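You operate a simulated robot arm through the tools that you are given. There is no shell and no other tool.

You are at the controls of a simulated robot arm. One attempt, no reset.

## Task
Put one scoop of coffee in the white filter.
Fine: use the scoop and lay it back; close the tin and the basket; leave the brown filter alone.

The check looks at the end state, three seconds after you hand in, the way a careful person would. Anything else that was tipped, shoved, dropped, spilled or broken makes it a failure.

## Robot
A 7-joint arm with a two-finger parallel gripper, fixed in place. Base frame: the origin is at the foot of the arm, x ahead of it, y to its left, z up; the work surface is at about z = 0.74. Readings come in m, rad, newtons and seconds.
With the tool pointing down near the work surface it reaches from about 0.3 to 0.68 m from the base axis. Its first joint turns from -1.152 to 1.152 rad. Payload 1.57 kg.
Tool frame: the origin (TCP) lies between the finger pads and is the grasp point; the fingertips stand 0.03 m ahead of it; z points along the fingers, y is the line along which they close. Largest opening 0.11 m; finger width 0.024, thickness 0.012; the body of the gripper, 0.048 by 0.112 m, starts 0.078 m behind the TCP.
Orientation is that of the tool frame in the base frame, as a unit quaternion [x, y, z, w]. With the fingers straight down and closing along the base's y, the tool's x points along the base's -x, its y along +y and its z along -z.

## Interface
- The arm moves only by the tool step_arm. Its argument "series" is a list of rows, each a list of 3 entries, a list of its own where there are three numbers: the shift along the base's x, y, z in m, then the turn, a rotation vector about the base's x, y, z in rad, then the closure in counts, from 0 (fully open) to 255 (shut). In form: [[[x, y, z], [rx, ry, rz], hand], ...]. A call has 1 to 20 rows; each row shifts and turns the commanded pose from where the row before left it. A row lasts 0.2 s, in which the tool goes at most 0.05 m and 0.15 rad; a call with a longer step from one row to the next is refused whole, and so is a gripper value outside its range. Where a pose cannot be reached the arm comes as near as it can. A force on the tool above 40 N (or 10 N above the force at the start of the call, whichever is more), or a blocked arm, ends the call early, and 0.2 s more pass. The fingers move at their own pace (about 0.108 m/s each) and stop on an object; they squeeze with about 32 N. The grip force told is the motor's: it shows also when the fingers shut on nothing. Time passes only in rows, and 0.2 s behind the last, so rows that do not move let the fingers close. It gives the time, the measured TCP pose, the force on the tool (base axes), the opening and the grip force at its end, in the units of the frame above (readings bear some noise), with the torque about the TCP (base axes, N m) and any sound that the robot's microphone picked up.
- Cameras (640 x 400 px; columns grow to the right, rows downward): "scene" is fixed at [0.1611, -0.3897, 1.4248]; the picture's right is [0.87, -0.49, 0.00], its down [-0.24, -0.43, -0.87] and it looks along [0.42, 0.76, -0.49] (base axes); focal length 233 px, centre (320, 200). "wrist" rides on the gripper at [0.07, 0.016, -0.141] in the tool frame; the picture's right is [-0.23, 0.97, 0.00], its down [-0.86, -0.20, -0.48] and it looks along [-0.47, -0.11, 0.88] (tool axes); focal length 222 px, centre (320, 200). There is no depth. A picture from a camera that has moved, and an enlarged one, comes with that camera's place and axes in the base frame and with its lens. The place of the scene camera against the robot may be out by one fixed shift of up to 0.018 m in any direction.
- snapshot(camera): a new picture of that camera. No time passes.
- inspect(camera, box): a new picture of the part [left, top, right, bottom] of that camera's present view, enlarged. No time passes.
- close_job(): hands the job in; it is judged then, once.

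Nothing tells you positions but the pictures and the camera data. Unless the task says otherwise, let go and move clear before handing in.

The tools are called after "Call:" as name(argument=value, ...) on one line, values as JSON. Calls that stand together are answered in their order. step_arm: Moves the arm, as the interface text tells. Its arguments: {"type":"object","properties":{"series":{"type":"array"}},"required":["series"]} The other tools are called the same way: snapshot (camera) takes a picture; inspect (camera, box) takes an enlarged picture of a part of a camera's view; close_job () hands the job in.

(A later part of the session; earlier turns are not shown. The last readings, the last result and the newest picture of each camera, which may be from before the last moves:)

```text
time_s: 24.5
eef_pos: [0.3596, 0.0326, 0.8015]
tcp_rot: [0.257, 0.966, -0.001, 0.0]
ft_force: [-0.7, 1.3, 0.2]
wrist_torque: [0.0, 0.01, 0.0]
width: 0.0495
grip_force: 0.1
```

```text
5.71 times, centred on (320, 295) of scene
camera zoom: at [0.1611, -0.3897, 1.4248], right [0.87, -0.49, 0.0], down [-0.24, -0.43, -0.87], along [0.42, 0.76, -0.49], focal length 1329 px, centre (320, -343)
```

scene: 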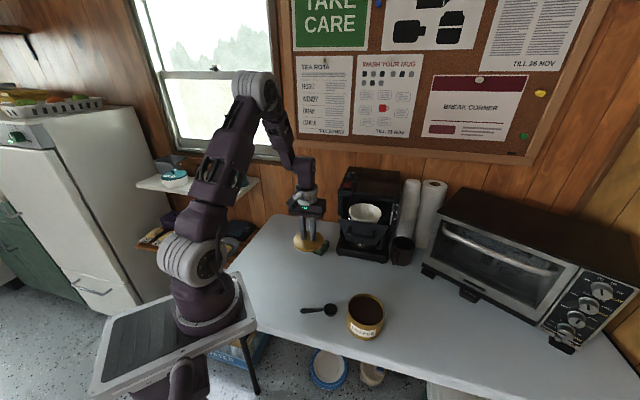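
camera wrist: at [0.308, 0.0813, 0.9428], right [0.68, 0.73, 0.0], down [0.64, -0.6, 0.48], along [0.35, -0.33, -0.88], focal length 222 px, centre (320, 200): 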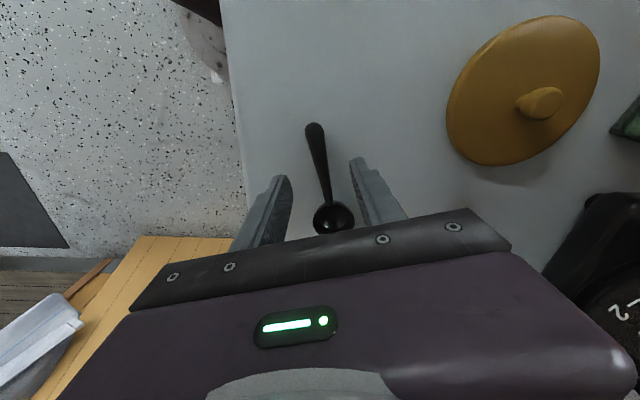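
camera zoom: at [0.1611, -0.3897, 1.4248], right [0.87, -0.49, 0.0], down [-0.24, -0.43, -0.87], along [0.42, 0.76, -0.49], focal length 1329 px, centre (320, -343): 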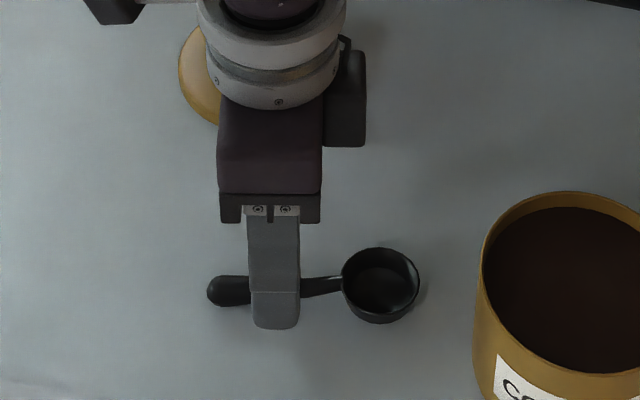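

Call:
step_arm(series=[[[0, 0, -0.01], [0, 0, 0], 140], [[0, 0, -0.008], [0, 0, 0], 140], [[0, 0, -0.005], [0, 0, 0], 140], [[0, 0, 0], [0, 0, 0], 140]])

Call:
inspect(camera="wrist", box=[250, 70, 410, 240])

Call:
inspect(camera="scene", box=[290, 275, 350, 325])

```text
time_s: 25.5
eef_pos: [0.3611, 0.0332, 0.7779]
tcp_rot: [0.257, 0.966, -0.001, 0.0]
ft_force: [0.5, 0.1, -0.2]
wrist_torque: [-0.01, 0.0, 0.02]
width: 0.0496
grip_force: 0.1
```

```text
2.35 times, centred on (330, 155) of wrist
camera zoom: at [0.3086, 0.0816, 0.919], right [0.68, 0.73, 0.0], down [0.64, -0.6, 0.48], along [0.35, -0.33, -0.88], focal length 523 px, centre (296, 306)
```

zoom: 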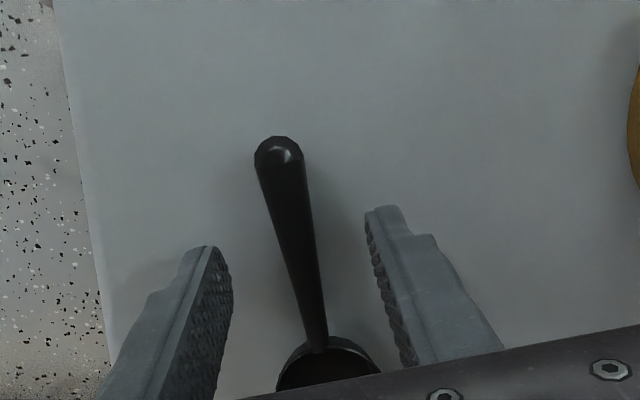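

```text
8.00 times, centred on (320, 300) of scene
camera zoom: at [0.1611, -0.3897, 1.4248], right [0.87, -0.49, 0.0], down [-0.24, -0.43, -0.87], along [0.42, 0.76, -0.49], focal length 1861 px, centre (320, -600)
```

zoom: 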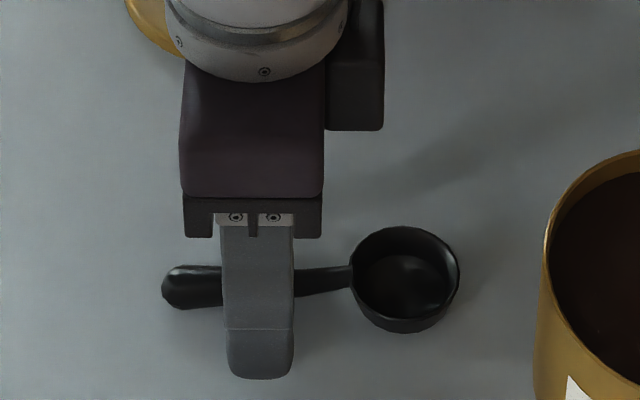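

Call:
step_arm(series=[[[0, 0, 0], [0, 0, 0], 165], [[0, 0, 0], [0, 0, 0], 185], [[0, 0, 0], [0, 0, 0], 205], [[0, 0, 0], [0, 0, 0], 220], [[0, 0, 0], [0, 0, 0], 240], [[0, 0, 0], [0, 0, 0], 255], [[0, 0, 0], [0, 0, 0], 255]])

Call:
inspect(camera="wrist", box=[250, 70, 410, 240])

Call:
inspect(camera="scene", box=[290, 275, 350, 325])

```text
time_s: 27.1
eef_pos: [0.3599, 0.0326, 0.778]
tcp_rot: [0.257, 0.966, 0.0, 0.0]
ft_force: [0.3, 0.3, 0.6]
wrist_torque: [0.03, -0.01, 0.0]
width: 0.0128
grip_force: 30.0
```

```text
2.35 times, centred on (330, 155) of wrist
camera zoom: at [0.3085, 0.0815, 0.9191], right [0.68, 0.73, 0.0], down [0.64, -0.6, 0.48], along [0.35, -0.33, -0.88], focal length 523 px, centre (296, 306)
```

zoom: 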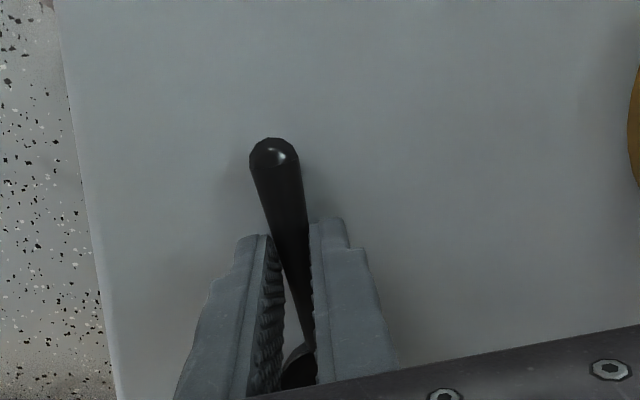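

```text
8.00 times, centred on (320, 300) of scene
camera zoom: at [0.1611, -0.3897, 1.4248], right [0.87, -0.49, 0.0], down [-0.24, -0.43, -0.87], along [0.42, 0.76, -0.49], focal length 1861 px, centre (320, -600)
```

zoom: 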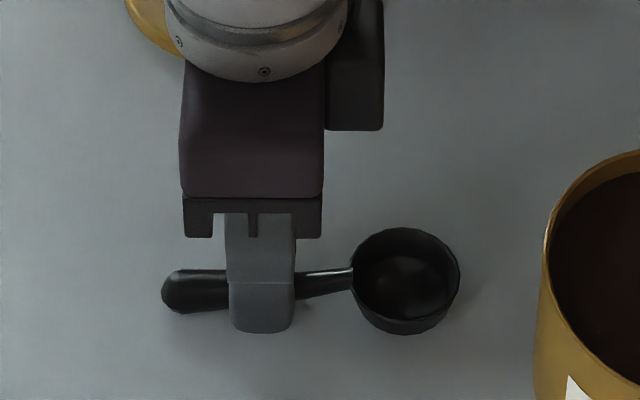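

The scoop is gripped at a width of 0.0128 m with 30 N. I'll lift it slowly and check that it stays level.

Call:
step_arm(series=[[[0, 0, 0.005], [0, 0, 0], 255], [[0, 0, 0.01], [0, 0, 0], 255], [[0, 0, 0.02], [0, 0, 0], 255], [[0, 0, 0.03], [0, 0, 0], 255], [[0, 0, 0.03], [0, 0, 0], 255], [[0, 0, 0.03], [0, 0, 0], 255], [[0, 0, 0], [0, 0, 0], 255]])

Call:
snapshot(camera="wrist")

Call:
inspect(camera="scene", box=[280, 220, 400, 330])

```text
time_s: 28.7
eef_pos: [0.3604, 0.0324, 0.9036]
tcp_rot: [0.256, 0.967, -0.001, 0.0]
ft_force: [-0.5, -0.5, 0.2]
wrist_torque: [0.03, -0.02, 0.01]
width: 0.0123
grip_force: 29.4
```

```text
taken
camera wrist: at [0.3087, 0.0816, 1.0457], right [0.68, 0.73, 0.0], down [0.64, -0.6, 0.48], along [0.35, -0.33, -0.88], focal length 222 px, centre (320, 200)
```

wrist: 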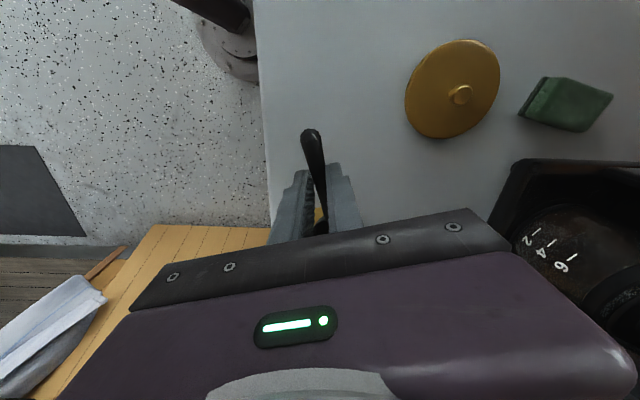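

```text
3.64 times, centred on (340, 275) of scene
camera zoom: at [0.1611, -0.3897, 1.4248], right [0.87, -0.49, 0.0], down [-0.24, -0.43, -0.87], along [0.42, 0.76, -0.49], focal length 846 px, centre (247, -73)
```

zoom: 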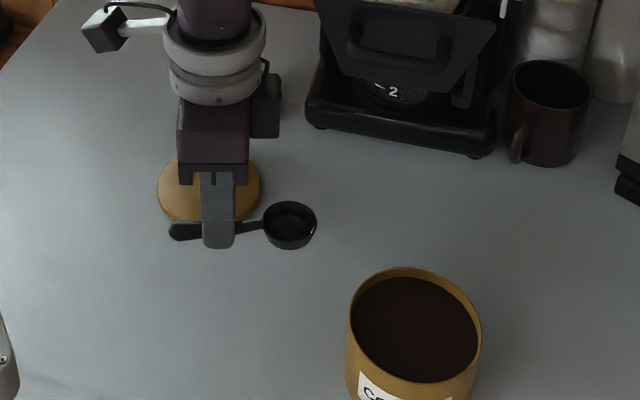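

The scoop hangs level in the grip. My plan is to come over the tin, pitch the bowl down about the closing axis, plunge, then sweep forward while levelling out. First I'll position it above the tin.

Call:
step_arm(series=[[[0.0181, -0.0208, 0.0035], [0, 0, 0], 255], [[0.0181, -0.0208, 0.0035], [0, 0, 0], 255], [[0.0181, -0.0208, 0.0035], [0, 0, 0], 255], [[0.0181, -0.0206, 0.0035], [0, 0, 0], 255], [[0, 0, 0], [0, 0, 0], 255]])

Call:
snapshot(camera="wrist")

Call:
inspect(camera="scene", box=[300, 220, 420, 345])

```text
time_s: 29.9
eef_pos: [0.4317, -0.0494, 0.9162]
tcp_rot: [0.256, 0.967, -0.001, 0.0]
ft_force: [1.1, -0.5, -0.9]
wrist_torque: [-0.02, -0.03, -0.01]
width: 0.0125
grip_force: 29.5
```

```text
taken
camera wrist: at [0.3798, -0.0013, 1.0577], right [0.68, 0.73, 0.0], down [0.64, -0.6, 0.48], along [0.35, -0.33, -0.88], focal length 222 px, centre (320, 200)
```

wrist: 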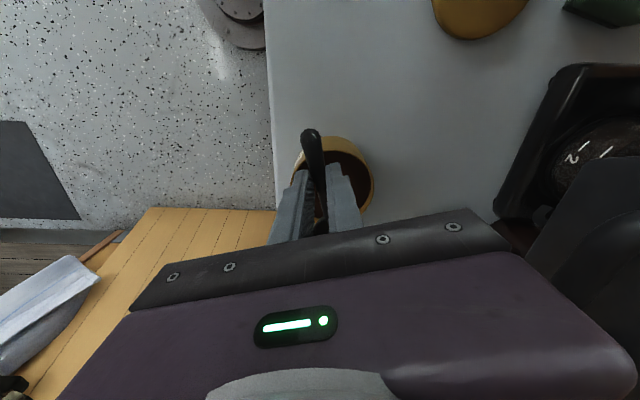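

```text
3.20 times, centred on (360, 282) of scene
camera zoom: at [0.1611, -0.3897, 1.4248], right [0.87, -0.49, 0.0], down [-0.24, -0.43, -0.87], along [0.42, 0.76, -0.49], focal length 744 px, centre (192, -64)
```

zoom: 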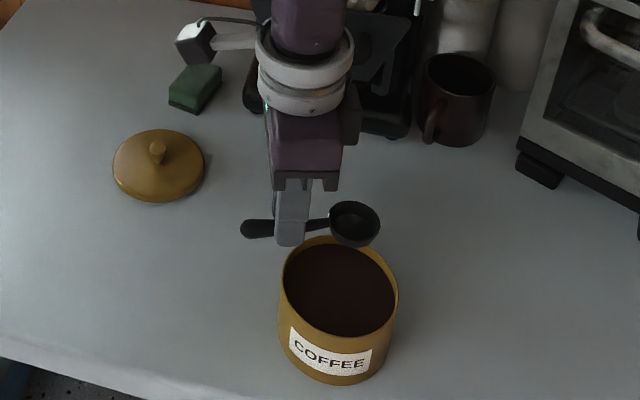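

Call:
inspect(camera="wrist", box=[260, 110, 400, 240])

```text
3.08 times, centred on (330, 175) of wrist
camera zoom: at [0.3798, -0.0013, 1.0577], right [0.68, 0.73, 0.0], down [0.64, -0.6, 0.48], along [0.35, -0.33, -0.88], focal length 684 px, centre (289, 277)
```

zoom: 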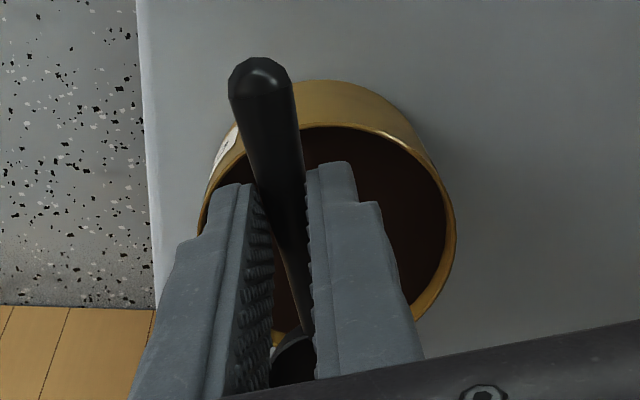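

The tin centre refines to (0.479, -0.076), with the rim at about z = 0.812. I'll pitch the bowl down about 50° above the tin and check the pose.

Call:
step_arm(series=[[[0.0052, -0.003, 0], [0.0725, 0.1261, 0], 255], [[0.0052, -0.003, 0], [0.0725, 0.1261, 0], 255], [[0.0052, -0.003, 0], [0.0725, 0.1261, 0], 255], [[0.0052, -0.003, 0], [0.0725, 0.1261, 0], 255], [[0.0052, -0.003, 0], [0.0725, 0.1261, 0], 255], [[0.0052, -0.003, -0.002], [0.0725, 0.1261, 0], 255], [[0, 0, 0], [0, 0, 0], 255]])

Call:
snapshot(camera="wrist")

Call:
inspect(camera="scene", box=[290, 200, 440, 345])

```text
time_s: 31.5
eef_pos: [0.4634, -0.0689, 0.9146]
tcp_rot: [0.233, 0.876, 0.108, -0.409]
ft_force: [0.7, -0.4, -0.5]
wrist_torque: [0.0, 0.0, -0.03]
width: 0.0125
grip_force: 29.6
```

```text
taken
camera wrist: at [0.5273, -0.0867, 1.0596], right [0.61, 0.77, -0.17], down [0.7, -0.63, -0.35], along [-0.38, 0.09, -0.92], focal length 222 px, centre (320, 200)
```

wrist: 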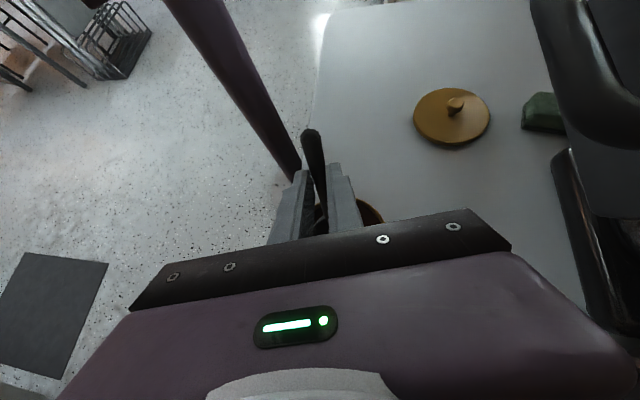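

```text
2.76 times, centred on (365, 272) of scene
camera zoom: at [0.1611, -0.3897, 1.4248], right [0.87, -0.49, 0.0], down [-0.24, -0.43, -0.87], along [0.42, 0.76, -0.49], focal length 642 px, centre (196, 0)
```

zoom: 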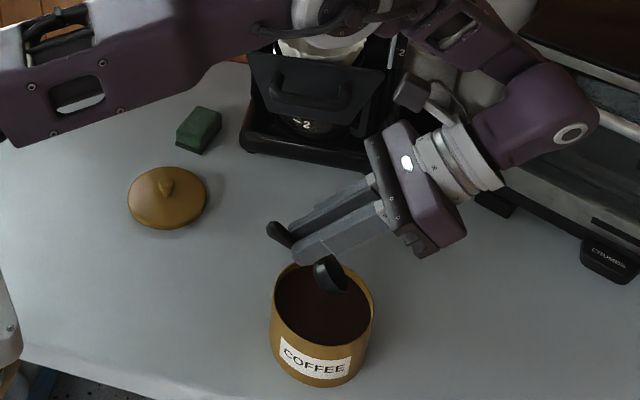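

Call:
snapshot(camera="scene")

Call:
inspect(camera="scene", box=[340, 280, 400, 330])

```text
taken
```

scene: 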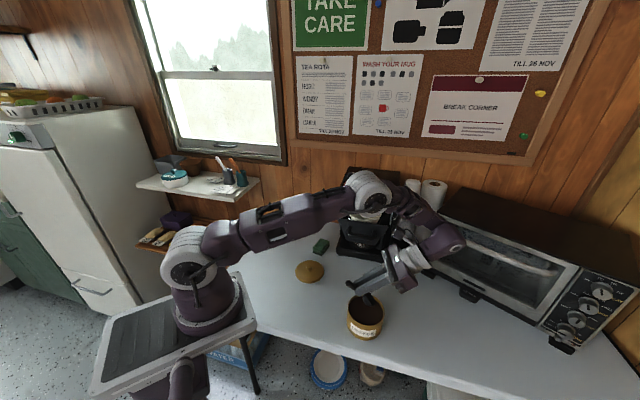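

```text
8.00 times, centred on (370, 305) of scene
camera zoom: at [0.1611, -0.3897, 1.4248], right [0.87, -0.49, 0.0], down [-0.24, -0.43, -0.87], along [0.42, 0.76, -0.49], focal length 1861 px, centre (-80, -640)
```

zoom: 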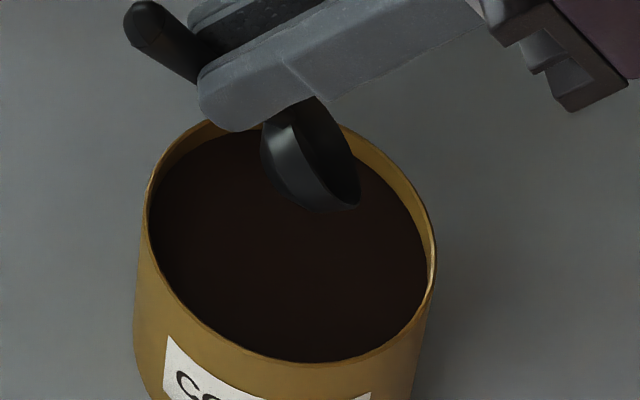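

The outward lean stretched the arm so that its elbow sits low near the maker, which I don't want. I'll undo the pitch and turn the scoop to point sideways at about -75°. The hand then leans into free space and the elbow stays high.

Call:
step_arm(series=[[[-0.0052, 0.003, 0.002], [-0.0725, -0.1261, 0], 255], [[-0.0052, 0.003, 0.002], [-0.0725, -0.1261, 0], 255], [[-0.0052, 0.003, 0.002], [-0.0725, -0.1261, 0], 255], [[-0.0052, 0.003, 0.002], [-0.0725, -0.1261, 0], 255], [[-0.0052, 0.003, 0.002], [-0.0725, -0.1261, 0], 255], [[-0.0052, 0.003, 0.002], [-0.0725, -0.1261, 0], 255], [[0, 0, 0], [0, 0, 0], 255]])

Call:
snapshot(camera="scene")

```text
time_s: 33.1
eef_pos: [0.4328, -0.0505, 0.9276]
tcp_rot: [0.257, 0.966, -0.002, 0.001]
ft_force: [0.8, 0.5, -0.1]
wrist_torque: [0.0, -0.01, 0.01]
width: 0.0126
grip_force: 29.3
```

```text
taken
```

scene: 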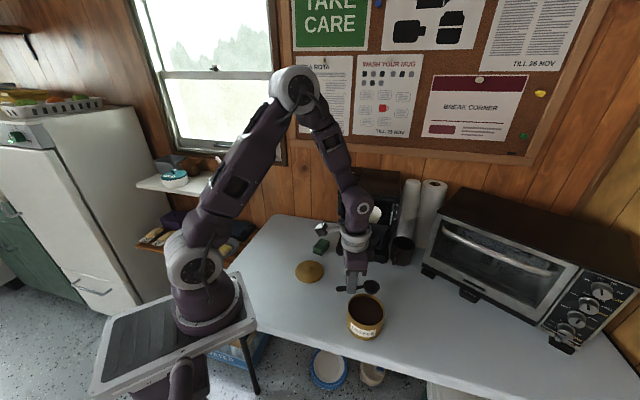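

Call:
step_arm(series=[[[0.0057, 0.0032, 0], [0, 0, -0.131], 255], [[0.0057, 0.0032, 0], [0, 0, -0.131], 255], [[0.0057, 0.0032, 0], [0, 0, -0.131], 255], [[0.0057, 0.0032, 0], [0, 0, -0.131], 255], [[0.0057, 0.0032, 0], [0, 0, -0.131], 255], [[0.0057, 0.0032, 0], [0, 0, -0.131], 255], [[0, 0, 0], [0, 0, 0], 255]])

Call:
snapshot(camera="scene")

Call:
snapshot(camera="wrist")

Call:
inspect(camera="scene", box=[300, 200, 440, 345])

```text
time_s: 34.7
eef_pos: [0.4682, -0.0315, 0.927]
tcp_rot: [0.608, 0.794, -0.001, 0.0]
ft_force: [0.3, 0.3, -0.7]
wrist_torque: [-0.01, -0.01, -0.01]
width: 0.0123
grip_force: 29.2
```

```text
taken
```

scene: 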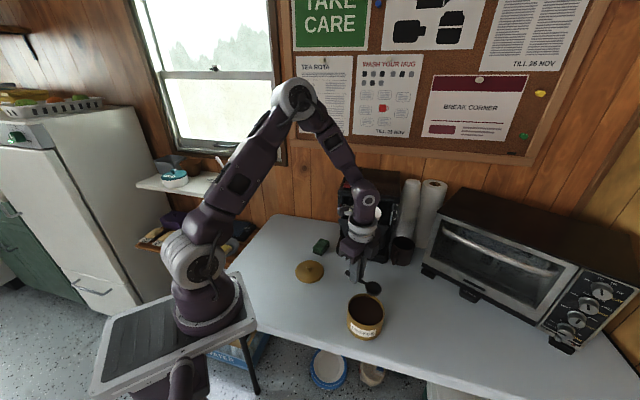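

```text
taken
camera wrist: at [0.4658, 0.0408, 1.0682], right [1.0, 0.03, 0.0], down [0.03, -0.88, 0.48], along [0.01, -0.48, -0.88], focal length 222 px, centre (320, 200)
```

wrist: 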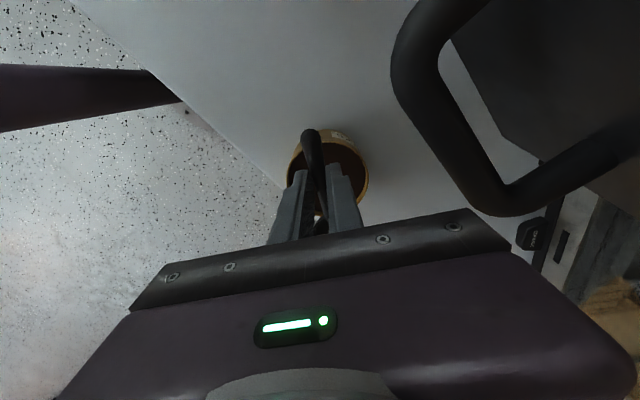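

```text
2.76 times, centred on (370, 272) of scene
camera zoom: at [0.1611, -0.3897, 1.4248], right [0.87, -0.49, 0.0], down [-0.24, -0.43, -0.87], along [0.42, 0.76, -0.49], focal length 642 px, centre (182, 0)
```

zoom: 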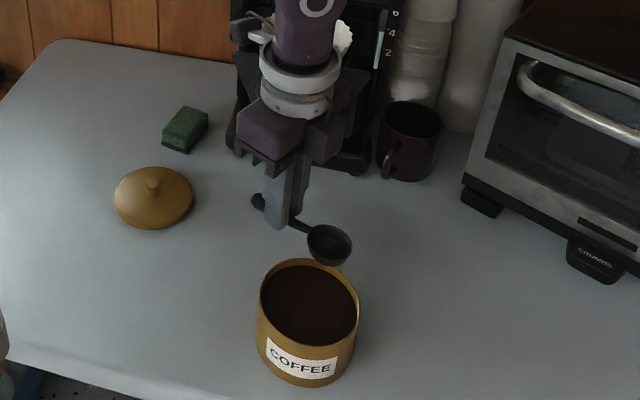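

The basket handle bar is at about v = 0.386 along the maker's normal and z ≈ 0.965, and the wrist camera passes close above it. So I'll only level the scoop in this yaw once it is well up again. Now I'll pitch 40° toward the free side.

Call:
step_arm(series=[[[0.0012, -0.0054, 0], [0.1348, 0.0364, 0], 255], [[0.0012, -0.0054, -0.002], [0.1348, 0.0364, 0], 255], [[0.0012, -0.0054, -0.006], [0.1348, 0.0364, 0], 255], [[0.0012, -0.0054, -0.008], [0.1348, 0.0364, 0], 255], [[0.0013, -0.0053, -0.01], [0.1348, 0.0364, 0], 255], [[0, 0, 0], [0, 0, 0], 255]])

Call:
snapshot(camera="scene")

Call:
snapshot(camera="wrist")

Call:
inspect(camera="scene", box=[330, 250, 420, 345])

```text
time_s: 36.1
eef_pos: [0.4735, -0.0576, 0.9015]
tcp_rot: [0.57, 0.746, 0.208, -0.273]
ft_force: [0.4, -0.7, 0.6]
wrist_torque: [-0.01, 0.01, 0.0]
width: 0.0124
grip_force: 29.2
```

```text
taken
```

scene: 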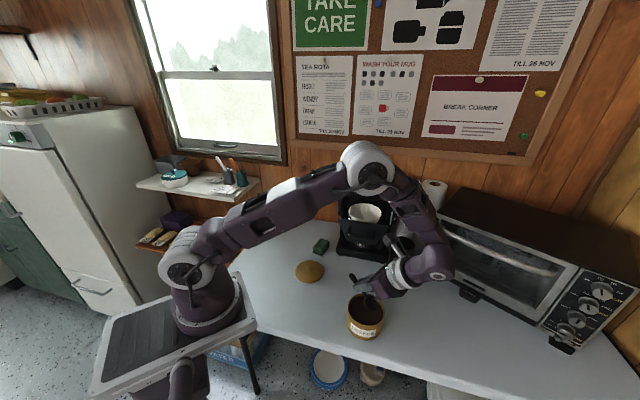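

```text
taken
camera wrist: at [0.4992, -0.0903, 1.0548], right [0.99, 0.09, -0.15], down [0.06, -0.98, -0.18], along [-0.16, 0.17, -0.97], focal length 222 px, centre (320, 200)
```

wrist: 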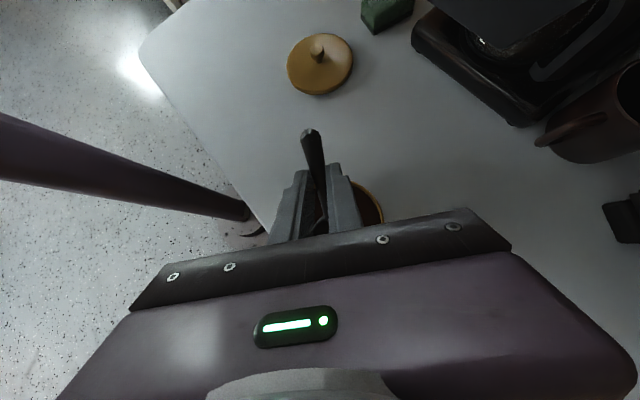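

```text
4.21 times, centred on (375, 298) of scene
camera zoom: at [0.1611, -0.3897, 1.4248], right [0.87, -0.49, 0.0], down [-0.24, -0.43, -0.87], along [0.42, 0.76, -0.49], focal length 980 px, centre (88, -210)
```

zoom: 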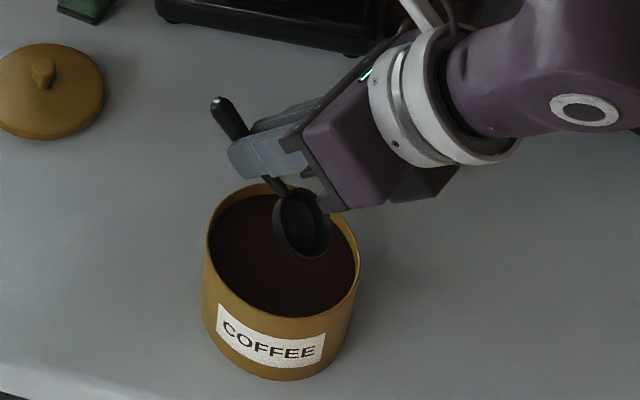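

The elbow now has better clearance above the filter. I'll lower in small increments, checking both the bowl in the tin and the elbow.

Call:
step_arm(series=[[[0.0005, -0.0005, -0.012], [0, 0, 0], 255], [[0.0005, -0.0005, -0.012], [0, 0, 0], 255], [[0, 0, -0.008], [0, 0, 0], 255], [[0, 0, 0], [0, 0, 0], 255]])

Call:
inspect(camera="scene", box=[340, 140, 460, 240])

Call:
inspect(camera="scene", box=[330, 260, 420, 345])

```text
time_s: 37.1
eef_pos: [0.4729, -0.0573, 0.8689]
tcp_rot: [0.571, 0.747, 0.207, -0.272]
ft_force: [0.4, -0.7, 0.6]
wrist_torque: [-0.01, 0.0, 0.02]
width: 0.0125
grip_force: 29.3
```

```text
4.00 times, centred on (400, 190) of scene
camera zoom: at [0.1611, -0.3897, 1.4248], right [0.87, -0.49, 0.0], down [-0.24, -0.43, -0.87], along [0.42, 0.76, -0.49], focal length 930 px, centre (0, 240)
```

zoom: 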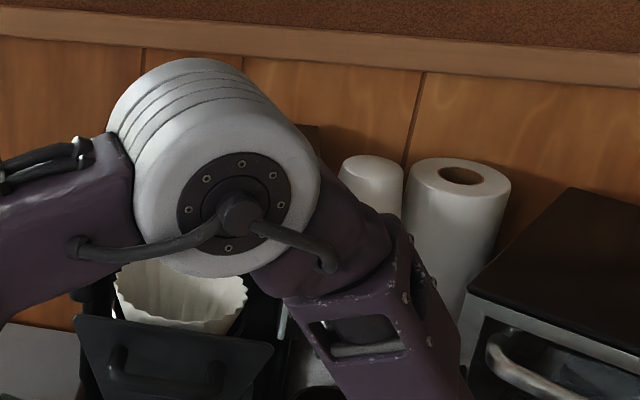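

```text
4.71 times, centred on (375, 302) of scene
camera zoom: at [0.1611, -0.3897, 1.4248], right [0.87, -0.49, 0.0], down [-0.24, -0.43, -0.87], along [0.42, 0.76, -0.49], focal length 1095 px, centre (61, -282)
```

zoom: 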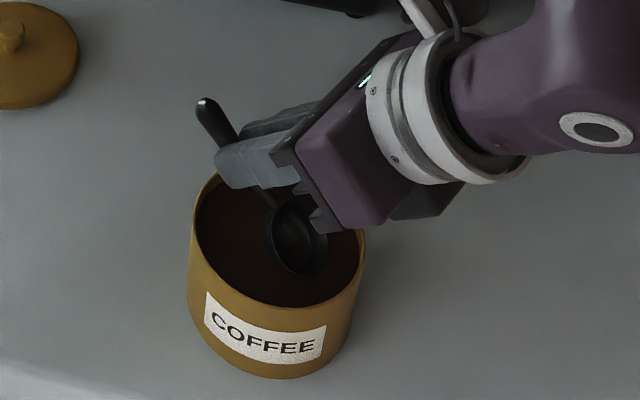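

Call:
step_arm(series=[[[0, 0, -0.01], [0, 0, 0], 255], [[0, 0, -0.008], [0, 0, 0], 255], [[0, 0, 0], [0, 0, 0], 255]])

Call:
inspect(camera="scene", box=[335, 270, 405, 340])

Call:
inspect(camera="wrist", box=[260, 110, 420, 240])

Call:
inspect(camera="scene", box=[320, 140, 460, 260])

```text
time_s: 37.9
eef_pos: [0.4752, -0.0586, 0.8518]
tcp_rot: [0.571, 0.747, 0.207, -0.272]
ft_force: [-0.4, -0.2, 0.2]
wrist_torque: [0.01, 0.01, 0.0]
width: 0.0123
grip_force: 29.6
```

```text
5.71 times, centred on (370, 305) of scene
camera zoom: at [0.1611, -0.3897, 1.4248], right [0.87, -0.49, 0.0], down [-0.24, -0.43, -0.87], along [0.42, 0.76, -0.49], focal length 1329 px, centre (34, -400)
```

zoom: 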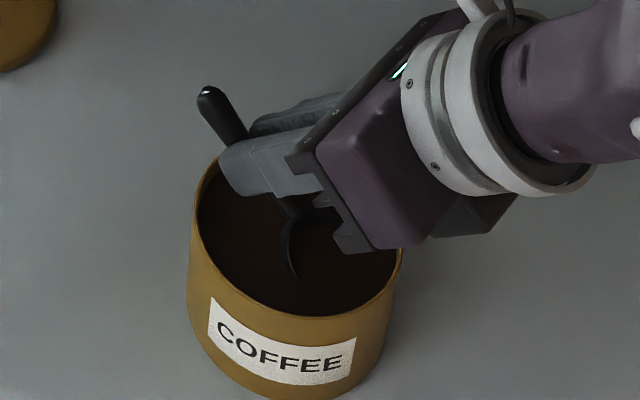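

```text
3.08 times, centred on (340, 175) of wrist
camera zoom: at [0.5003, -0.0911, 1.0053], right [0.99, 0.09, -0.15], down [0.06, -0.98, -0.18], along [-0.16, 0.17, -0.97], focal length 684 px, centre (258, 277)
```

zoom: 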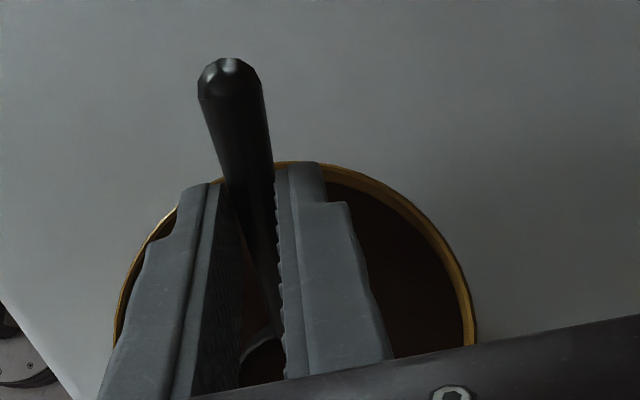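

```text
3.33 times, centred on (390, 200) of scene
camera zoom: at [0.1611, -0.3897, 1.4248], right [0.87, -0.49, 0.0], down [-0.24, -0.43, -0.87], along [0.42, 0.76, -0.49], focal length 775 px, centre (87, 200)
```

zoom: 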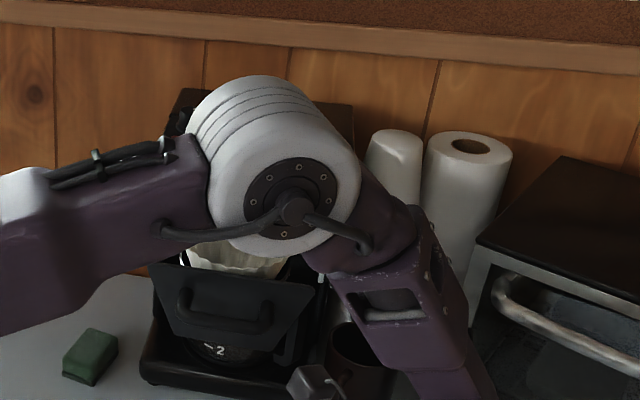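

The bowl is already partly under the coffee surface, since only a crescent of it shows. Rather than go deeper at this angle, I'll start levelling while lowering slightly, which also pulls the elbow back.

Call:
step_arm(series=[[[-0.0004, 0.0015, -0.008], [-0.0421, -0.0114, 0], 255], [[-0.0004, 0.0015, -0.0075], [-0.0421, -0.0114, 0], 255], [[0, 0, 0], [0, 0, 0], 255]])

Call:
inspect(camera="scene", box=[335, 270, 405, 340])

Call:
inspect(camera="scene", box=[320, 140, 460, 260])

```text
time_s: 38.7
eef_pos: [0.4721, -0.0548, 0.8373]
tcp_rot: [0.579, 0.758, 0.182, -0.239]
ft_force: [-1.0, 6.9, 18.3]
wrist_torque: [-0.12, -0.04, 0.01]
width: 0.0127
grip_force: 30.0
```

```text
5.71 times, centred on (370, 305) of scene
camera zoom: at [0.1608, -0.3895, 1.4249], right [0.87, -0.49, 0.0], down [-0.24, -0.43, -0.87], along [0.42, 0.76, -0.49], focal length 1329 px, centre (34, -400)
```

zoom: 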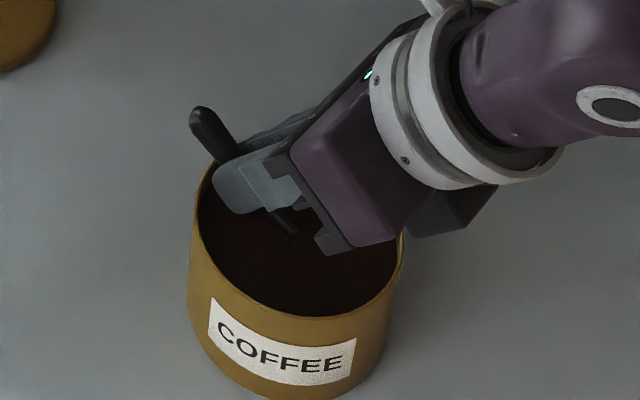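

```text
3.33 times, centred on (390, 200) of scene
camera zoom: at [0.1608, -0.3895, 1.4249], right [0.87, -0.49, 0.0], down [-0.24, -0.43, -0.87], along [0.42, 0.76, -0.49], focal length 775 px, centre (87, 200)
```

zoom: 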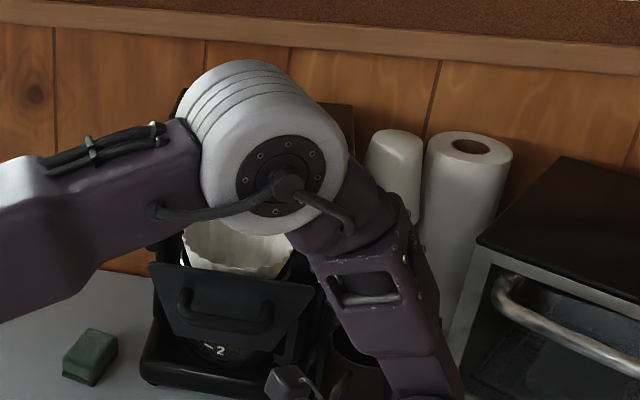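

There is some contact load of about 18 N upward and the bowl is fully submerged, so I won't go deeper. I'll ease upward while continuing to level out.

Call:
step_arm(series=[[[0.0003, -0.001, 0.003], [-0.0421, -0.0114, 0], 255], [[0.0003, -0.001, 0.002], [-0.0421, -0.0114, 0], 255], [[0, 0, 0], [0, 0, 0], 255]])

Call:
inspect(camera="scene", box=[335, 270, 405, 340])

Call:
inspect(camera="wrist", box=[260, 110, 420, 240])

```text
time_s: 39.5
eef_pos: [0.4736, -0.0585, 0.8405]
tcp_rot: [0.587, 0.767, 0.157, -0.206]
ft_force: [0.0, -0.5, -0.3]
wrist_torque: [-0.03, -0.03, 0.02]
width: 0.0123
grip_force: 29.4
```

```text
5.71 times, centred on (370, 305) of scene
camera zoom: at [0.1611, -0.3897, 1.4248], right [0.87, -0.49, 0.0], down [-0.24, -0.43, -0.87], along [0.42, 0.76, -0.49], focal length 1329 px, centre (34, -400)
```

zoom: 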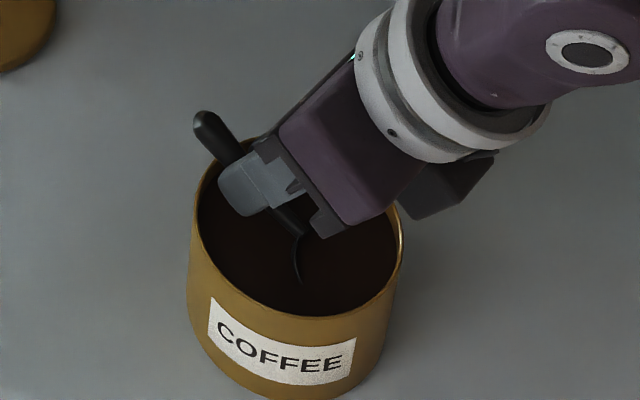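

```text
3.08 times, centred on (340, 175) of wrist
camera zoom: at [0.4924, -0.0635, 0.9979], right [0.99, 0.07, -0.12], down [0.07, -1.0, -0.01], along [-0.12, 0.0, -0.99], focal length 684 px, centre (258, 277)
```

zoom: 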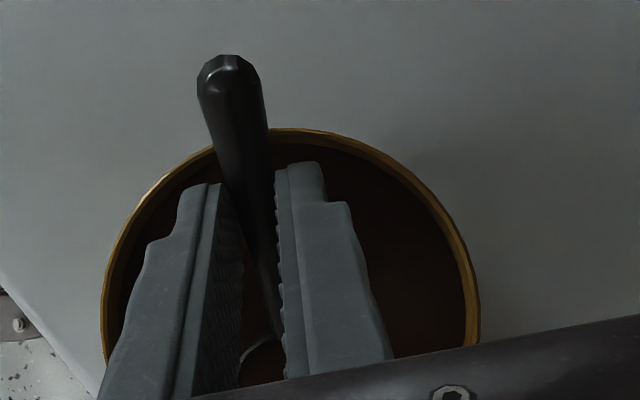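

The load is gone, so that was most likely a fingertip brushing the rim. The wrist view now shows about 8 mm of clearance inside it. I'll dip a little more at this shallower angle, then level out and lift.

Call:
step_arm(series=[[[0.0, 0.0, -0.004], [0, 0, 0], 255], [[0.0, 0.0, -0.004], [0, 0, 0], 255], [[0, 0, 0], [0, 0, 0], 255]])

Call:
inspect(camera="scene", box=[335, 270, 405, 340])

Call:
inspect(camera="wrist", box=[260, 110, 420, 240])

```text
time_s: 40.3
eef_pos: [0.4728, -0.0584, 0.8325]
tcp_rot: [0.586, 0.768, 0.157, -0.206]
ft_force: [1.5, -1.2, 24.1]
wrist_torque: [0.37, 0.03, 0.02]
width: 0.0125
grip_force: 30.0
```

```text
5.71 times, centred on (370, 305) of scene
camera zoom: at [0.1608, -0.3897, 1.4249], right [0.87, -0.49, 0.0], down [-0.24, -0.43, -0.87], along [0.42, 0.76, -0.49], focal length 1329 px, centre (34, -400)
```

zoom: 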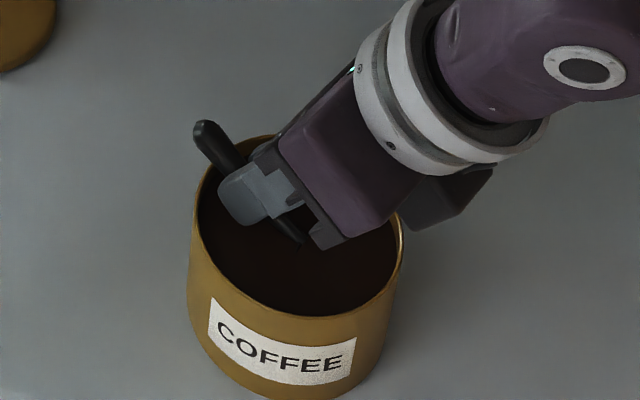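

```text
3.08 times, centred on (340, 175) of wrist
camera zoom: at [0.4921, -0.0642, 0.9911], right [0.99, 0.07, -0.11], down [0.07, -1.0, -0.01], along [-0.11, 0.01, -0.99], focal length 684 px, centre (258, 277)
```

zoom: 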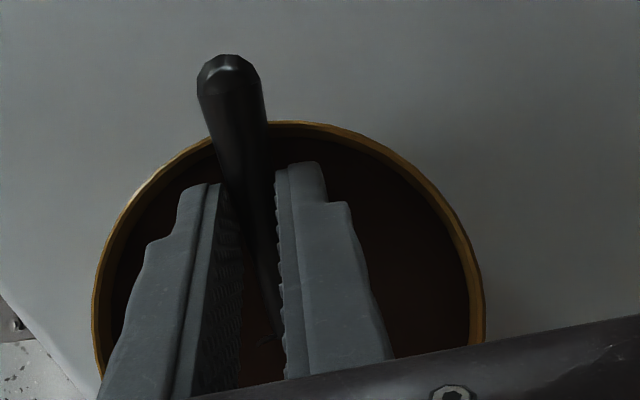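

The fingertips are now resting on the coffee surface at about z = 0.80, with the bowl fully under. Now I'll level out step by step while rising and lift the scoop clear.

Call:
step_arm(series=[[[-0.0009, 0.0032, 0.005], [-0.0843, -0.0227, 0], 255], [[-0.0011, 0.0041, 0.005], [-0.0843, -0.0227, 0], 255], [[-0.0008, 0.0028, 0.01], [-0.0843, -0.0227, 0], 255], [[0, 0, 0.012], [0, 0, 0], 255], [[0, 0, 0.015], [0, 0, 0], 255], [[0, 0, 0], [0, 0, 0], 255]])

Call:
inspect(camera="scene", box=[335, 260, 405, 340])

Call:
snapshot(camera="scene")

Call:
inspect(camera="wrist", box=[260, 110, 420, 240])

```text
time_s: 41.7
eef_pos: [0.4712, -0.048, 0.8799]
tcp_rot: [0.602, 0.788, 0.078, -0.104]
ft_force: [0.8, -0.6, 0.2]
wrist_torque: [0.01, 0.0, 0.02]
width: 0.0121
grip_force: 29.1
```

```text
5.00 times, centred on (370, 300) of scene
camera zoom: at [0.1611, -0.3897, 1.4248], right [0.87, -0.49, 0.0], down [-0.24, -0.43, -0.87], along [0.42, 0.76, -0.49], focal length 1163 px, centre (70, -300)
```

zoom: 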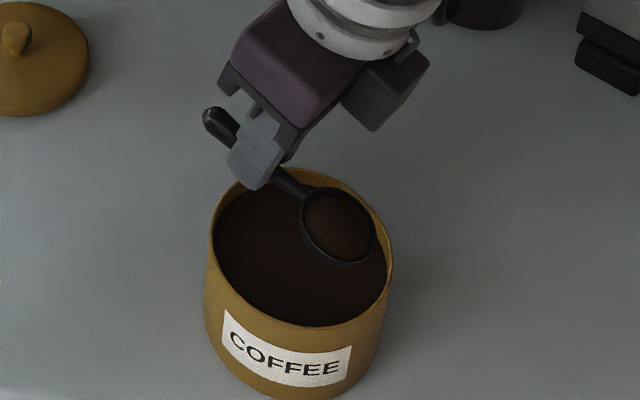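

```text
taken
```

scene: 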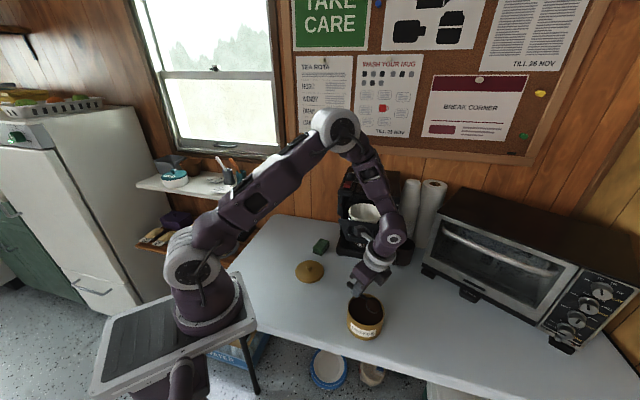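

```text
3.08 times, centred on (340, 175) of wrist
camera zoom: at [0.4788, -0.0138, 1.0345], right [1.0, 0.04, -0.06], down [0.06, -0.97, 0.24], along [-0.05, -0.24, -0.97], focal length 684 px, centre (258, 277)
```

zoom: 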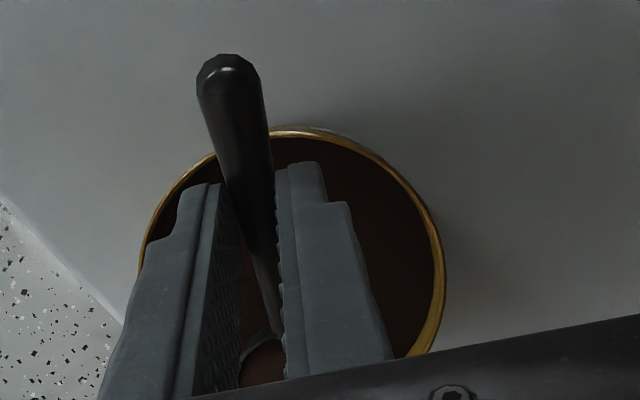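

Call:
inspect(camera="scene", box=[360, 280, 395, 310])

```text
13.33 times, centred on (378, 295) of scene
camera zoom: at [0.1611, -0.3897, 1.4248], right [0.87, -0.49, 0.0], down [-0.24, -0.43, -0.87], along [0.42, 0.76, -0.49], focal length 3102 px, centre (-447, -1067)
```

zoom: 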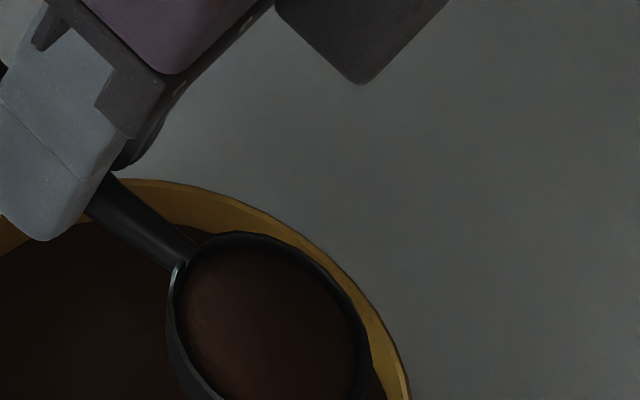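

The scoop came out full and level with its rim. I'll raise it gently, finish levelling, and go up to get a parallax view of the filter before pouring.

Call:
step_arm(series=[[[0, 0, 0.02], [0, 0, 0], 255], [[0, 0, 0.025], [0, 0, 0], 255], [[0, 0, 0.025], [0, 0, 0], 255], [[0, 0, 0.02], [-0.0632, -0.017, 0], 255], [[0, 0, 0.02], [-0.0632, -0.017, 0], 255], [[0, 0, 0.02], [-0.0632, -0.017, 0], 255], [[0, 0, 0.02], [-0.0632, -0.017, 0], 255], [[0, 0, 0.025], [0, 0, 0], 255], [[0, 0, 0.025], [0, 0, 0], 255], [[0, 0, 0.02], [0, 0, 0], 255], [[0, 0, 0], [0, 0, 0], 255]])

Call:
snapshot(camera="wrist")

Call:
snapshot(camera="scene")

```text
time_s: 44.1
eef_pos: [0.4717, -0.0481, 1.0998]
tcp_rot: [0.607, 0.795, -0.002, -0.001]
ft_force: [0.2, -0.2, 0.2]
wrist_torque: [-0.02, 0.0, -0.03]
width: 0.012
grip_force: 29.8
```

```text
taken
camera wrist: at [0.4699, 0.0233, 1.2417], right [1.0, 0.04, 0.0], down [0.03, -0.88, 0.48], along [0.01, -0.48, -0.88], focal length 222 px, centre (320, 200)
```

wrist: 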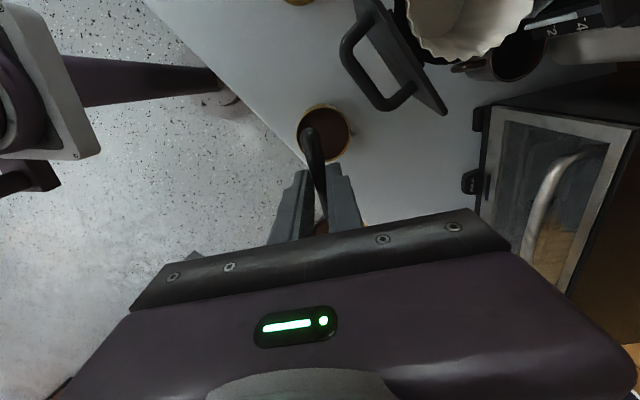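

```text
taken
```

scene: 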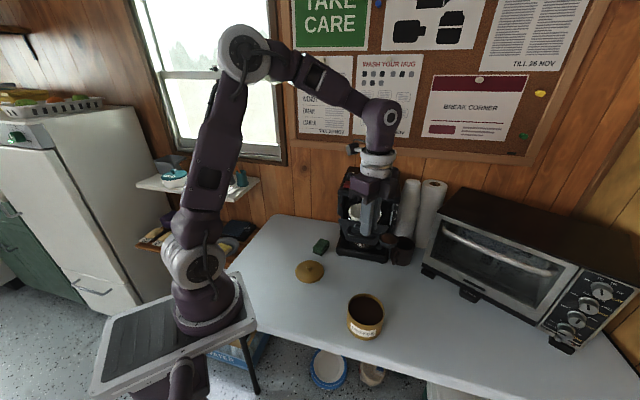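

Call:
step_arm(series=[[[-0.003, 0.02, 0.01], [0, 0, 0], 255], [[-0.003, 0.02, 0.01], [0, 0, 0], 255], [[-0.003, 0.02, 0.01], [0, 0, 0], 255], [[0, 0, 0], [0, 0, 0], 255]])

Call:
snapshot(camera="wrist")

Call:
inspect(camera="wrist", box=[330, 0, 600, 170])

```text
time_s: 45.1
eef_pos: [0.4624, 0.0127, 1.1292]
tcp_rot: [0.608, 0.794, -0.002, -0.002]
ft_force: [-0.2, 0.1, 0.4]
wrist_torque: [-0.01, 0.02, 0.0]
width: 0.0124
grip_force: 29.9
```

```text
taken
camera wrist: at [0.4602, 0.0839, 1.2711], right [1.0, 0.04, 0.0], down [0.03, -0.88, 0.48], along [0.01, -0.48, -0.88], focal length 222 px, centre (320, 200)
```

wrist: 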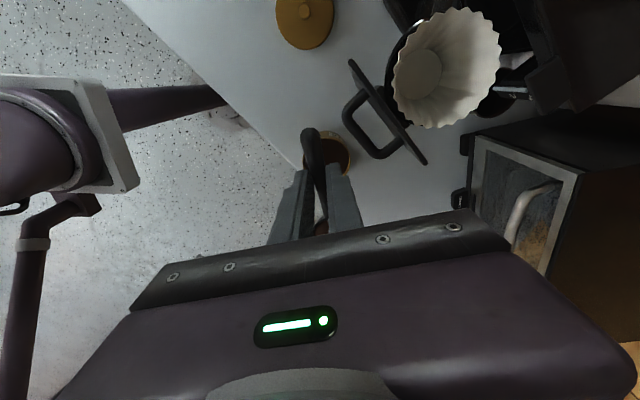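

```text
2.35 times, centred on (465, 85) of wrist
camera zoom: at [0.4602, 0.0839, 1.2711], right [1.0, 0.04, 0.0], down [0.03, -0.88, 0.48], along [0.01, -0.48, -0.88], focal length 523 px, centre (-21, 471)
```

zoom: 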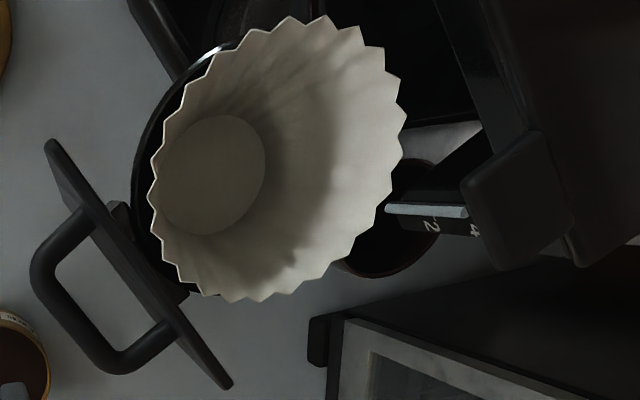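

The new view fixes the filter well: rim centre at about (0.596, 0.098, 0.99) and floor at about z = 0.915. The panel top is near z = 1.01 and the maker housing tops out near 1.06. I'll bring the scoop over the filter from the left-rear at about z = 1.115, pointing -y. From there I can roll it toward the robot to pour.

Call:
step_arm(series=[[[0.008, 0.008, 0], [0, 0, -0.03], 255], [[0.0157, 0.0157, -0.0015], [0, 0, -0.03], 255], [[0.0157, 0.0157, -0.0015], [0, 0, -0.03], 255], [[0.0157, 0.0157, -0.0015], [0, 0, -0.03], 255], [[0.0157, 0.0157, -0.0015], [0, 0, -0.03], 255], [[0.0157, 0.0157, -0.0015], [0, 0, -0.03], 255], [[0.0157, 0.0157, -0.0015], [0, 0, -0.03], 255], [[0.0157, 0.0157, -0.0015], [0, 0, -0.03], 255], [[0.0157, 0.0157, -0.0015], [0, 0, -0.022], 255], [[0.008, 0.008, 0], [0, 0, 0], 255], [[0, 0, 0], [0, 0, 0], 255]])

Call:
snapshot(camera="wrist")

Call:
snapshot(camera="scene")

Call:
inspect(camera="scene", box=[310, 120, 450, 260])

```text
time_s: 47.5
eef_pos: [0.604, 0.1548, 1.1172]
tcp_rot: [0.706, 0.708, -0.002, 0.0]
ft_force: [-0.3, 0.0, 0.9]
wrist_torque: [0.01, 0.01, 0.03]
width: 0.0125
grip_force: 28.8
```

```text
taken
camera wrist: at [0.62, 0.2234, 1.2588], right [0.97, -0.22, 0.0], down [-0.2, -0.86, 0.48], along [-0.11, -0.47, -0.88], focal length 222 px, centre (320, 200)
```

wrist: 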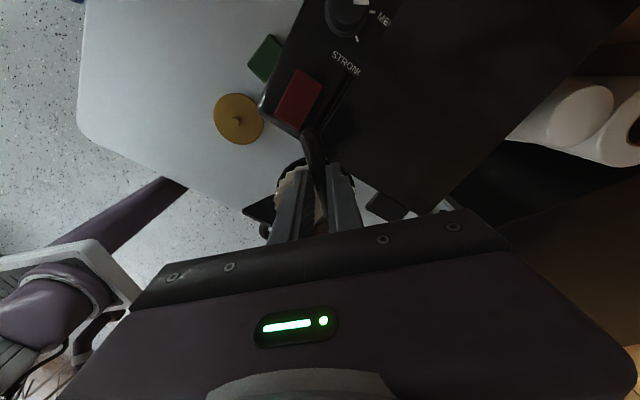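

```text
taken
```

scene: 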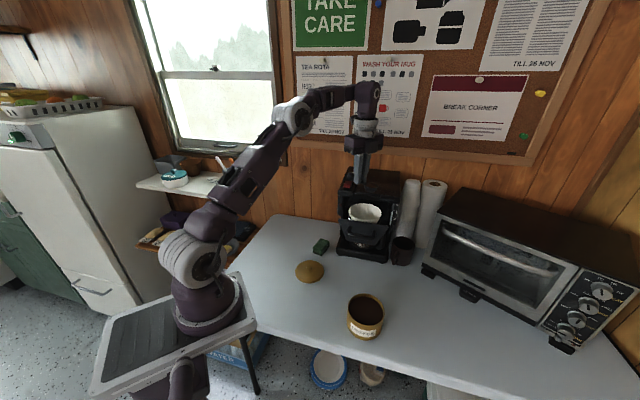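

```text
2.86 times, centred on (380, 190) of scene
camera zoom: at [0.1612, -0.3897, 1.4248], right [0.87, -0.49, 0.0], down [-0.24, -0.43, -0.87], along [0.42, 0.76, -0.49], focal length 665 px, centre (149, 229)
```

zoom: 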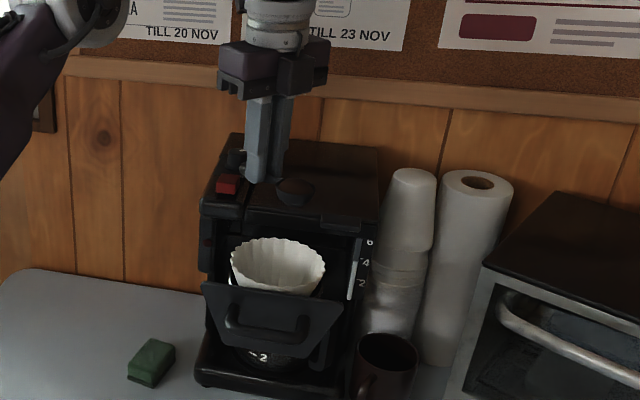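

Call:
inspect(camera="wrist", box=[230, 90, 430, 250])

Call:
inspect(camera="scene", box=[340, 150, 410, 220])

```text
2.50 times, centred on (330, 170) of wrist
camera zoom: at [0.62, 0.2234, 1.2588], right [0.97, -0.22, 0.0], down [-0.2, -0.86, 0.48], along [-0.11, -0.47, -0.88], focal length 555 px, centre (295, 275)
```

zoom: 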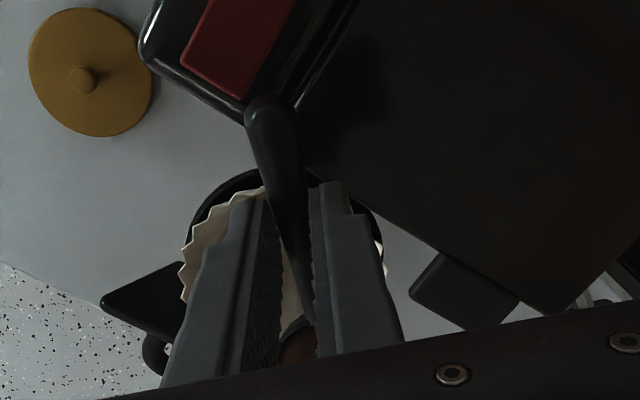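

```text
5.71 times, centred on (375, 185) of scene
camera zoom: at [0.1612, -0.3897, 1.4248], right [0.87, -0.49, 0.0], down [-0.24, -0.43, -0.87], along [0.42, 0.76, -0.49], focal length 1329 px, centre (6, 286)
```

zoom: 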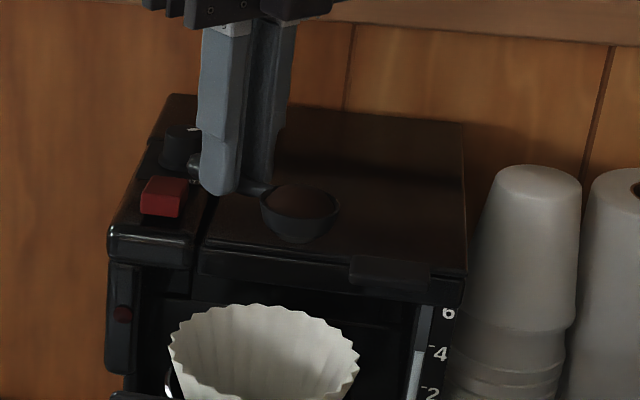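

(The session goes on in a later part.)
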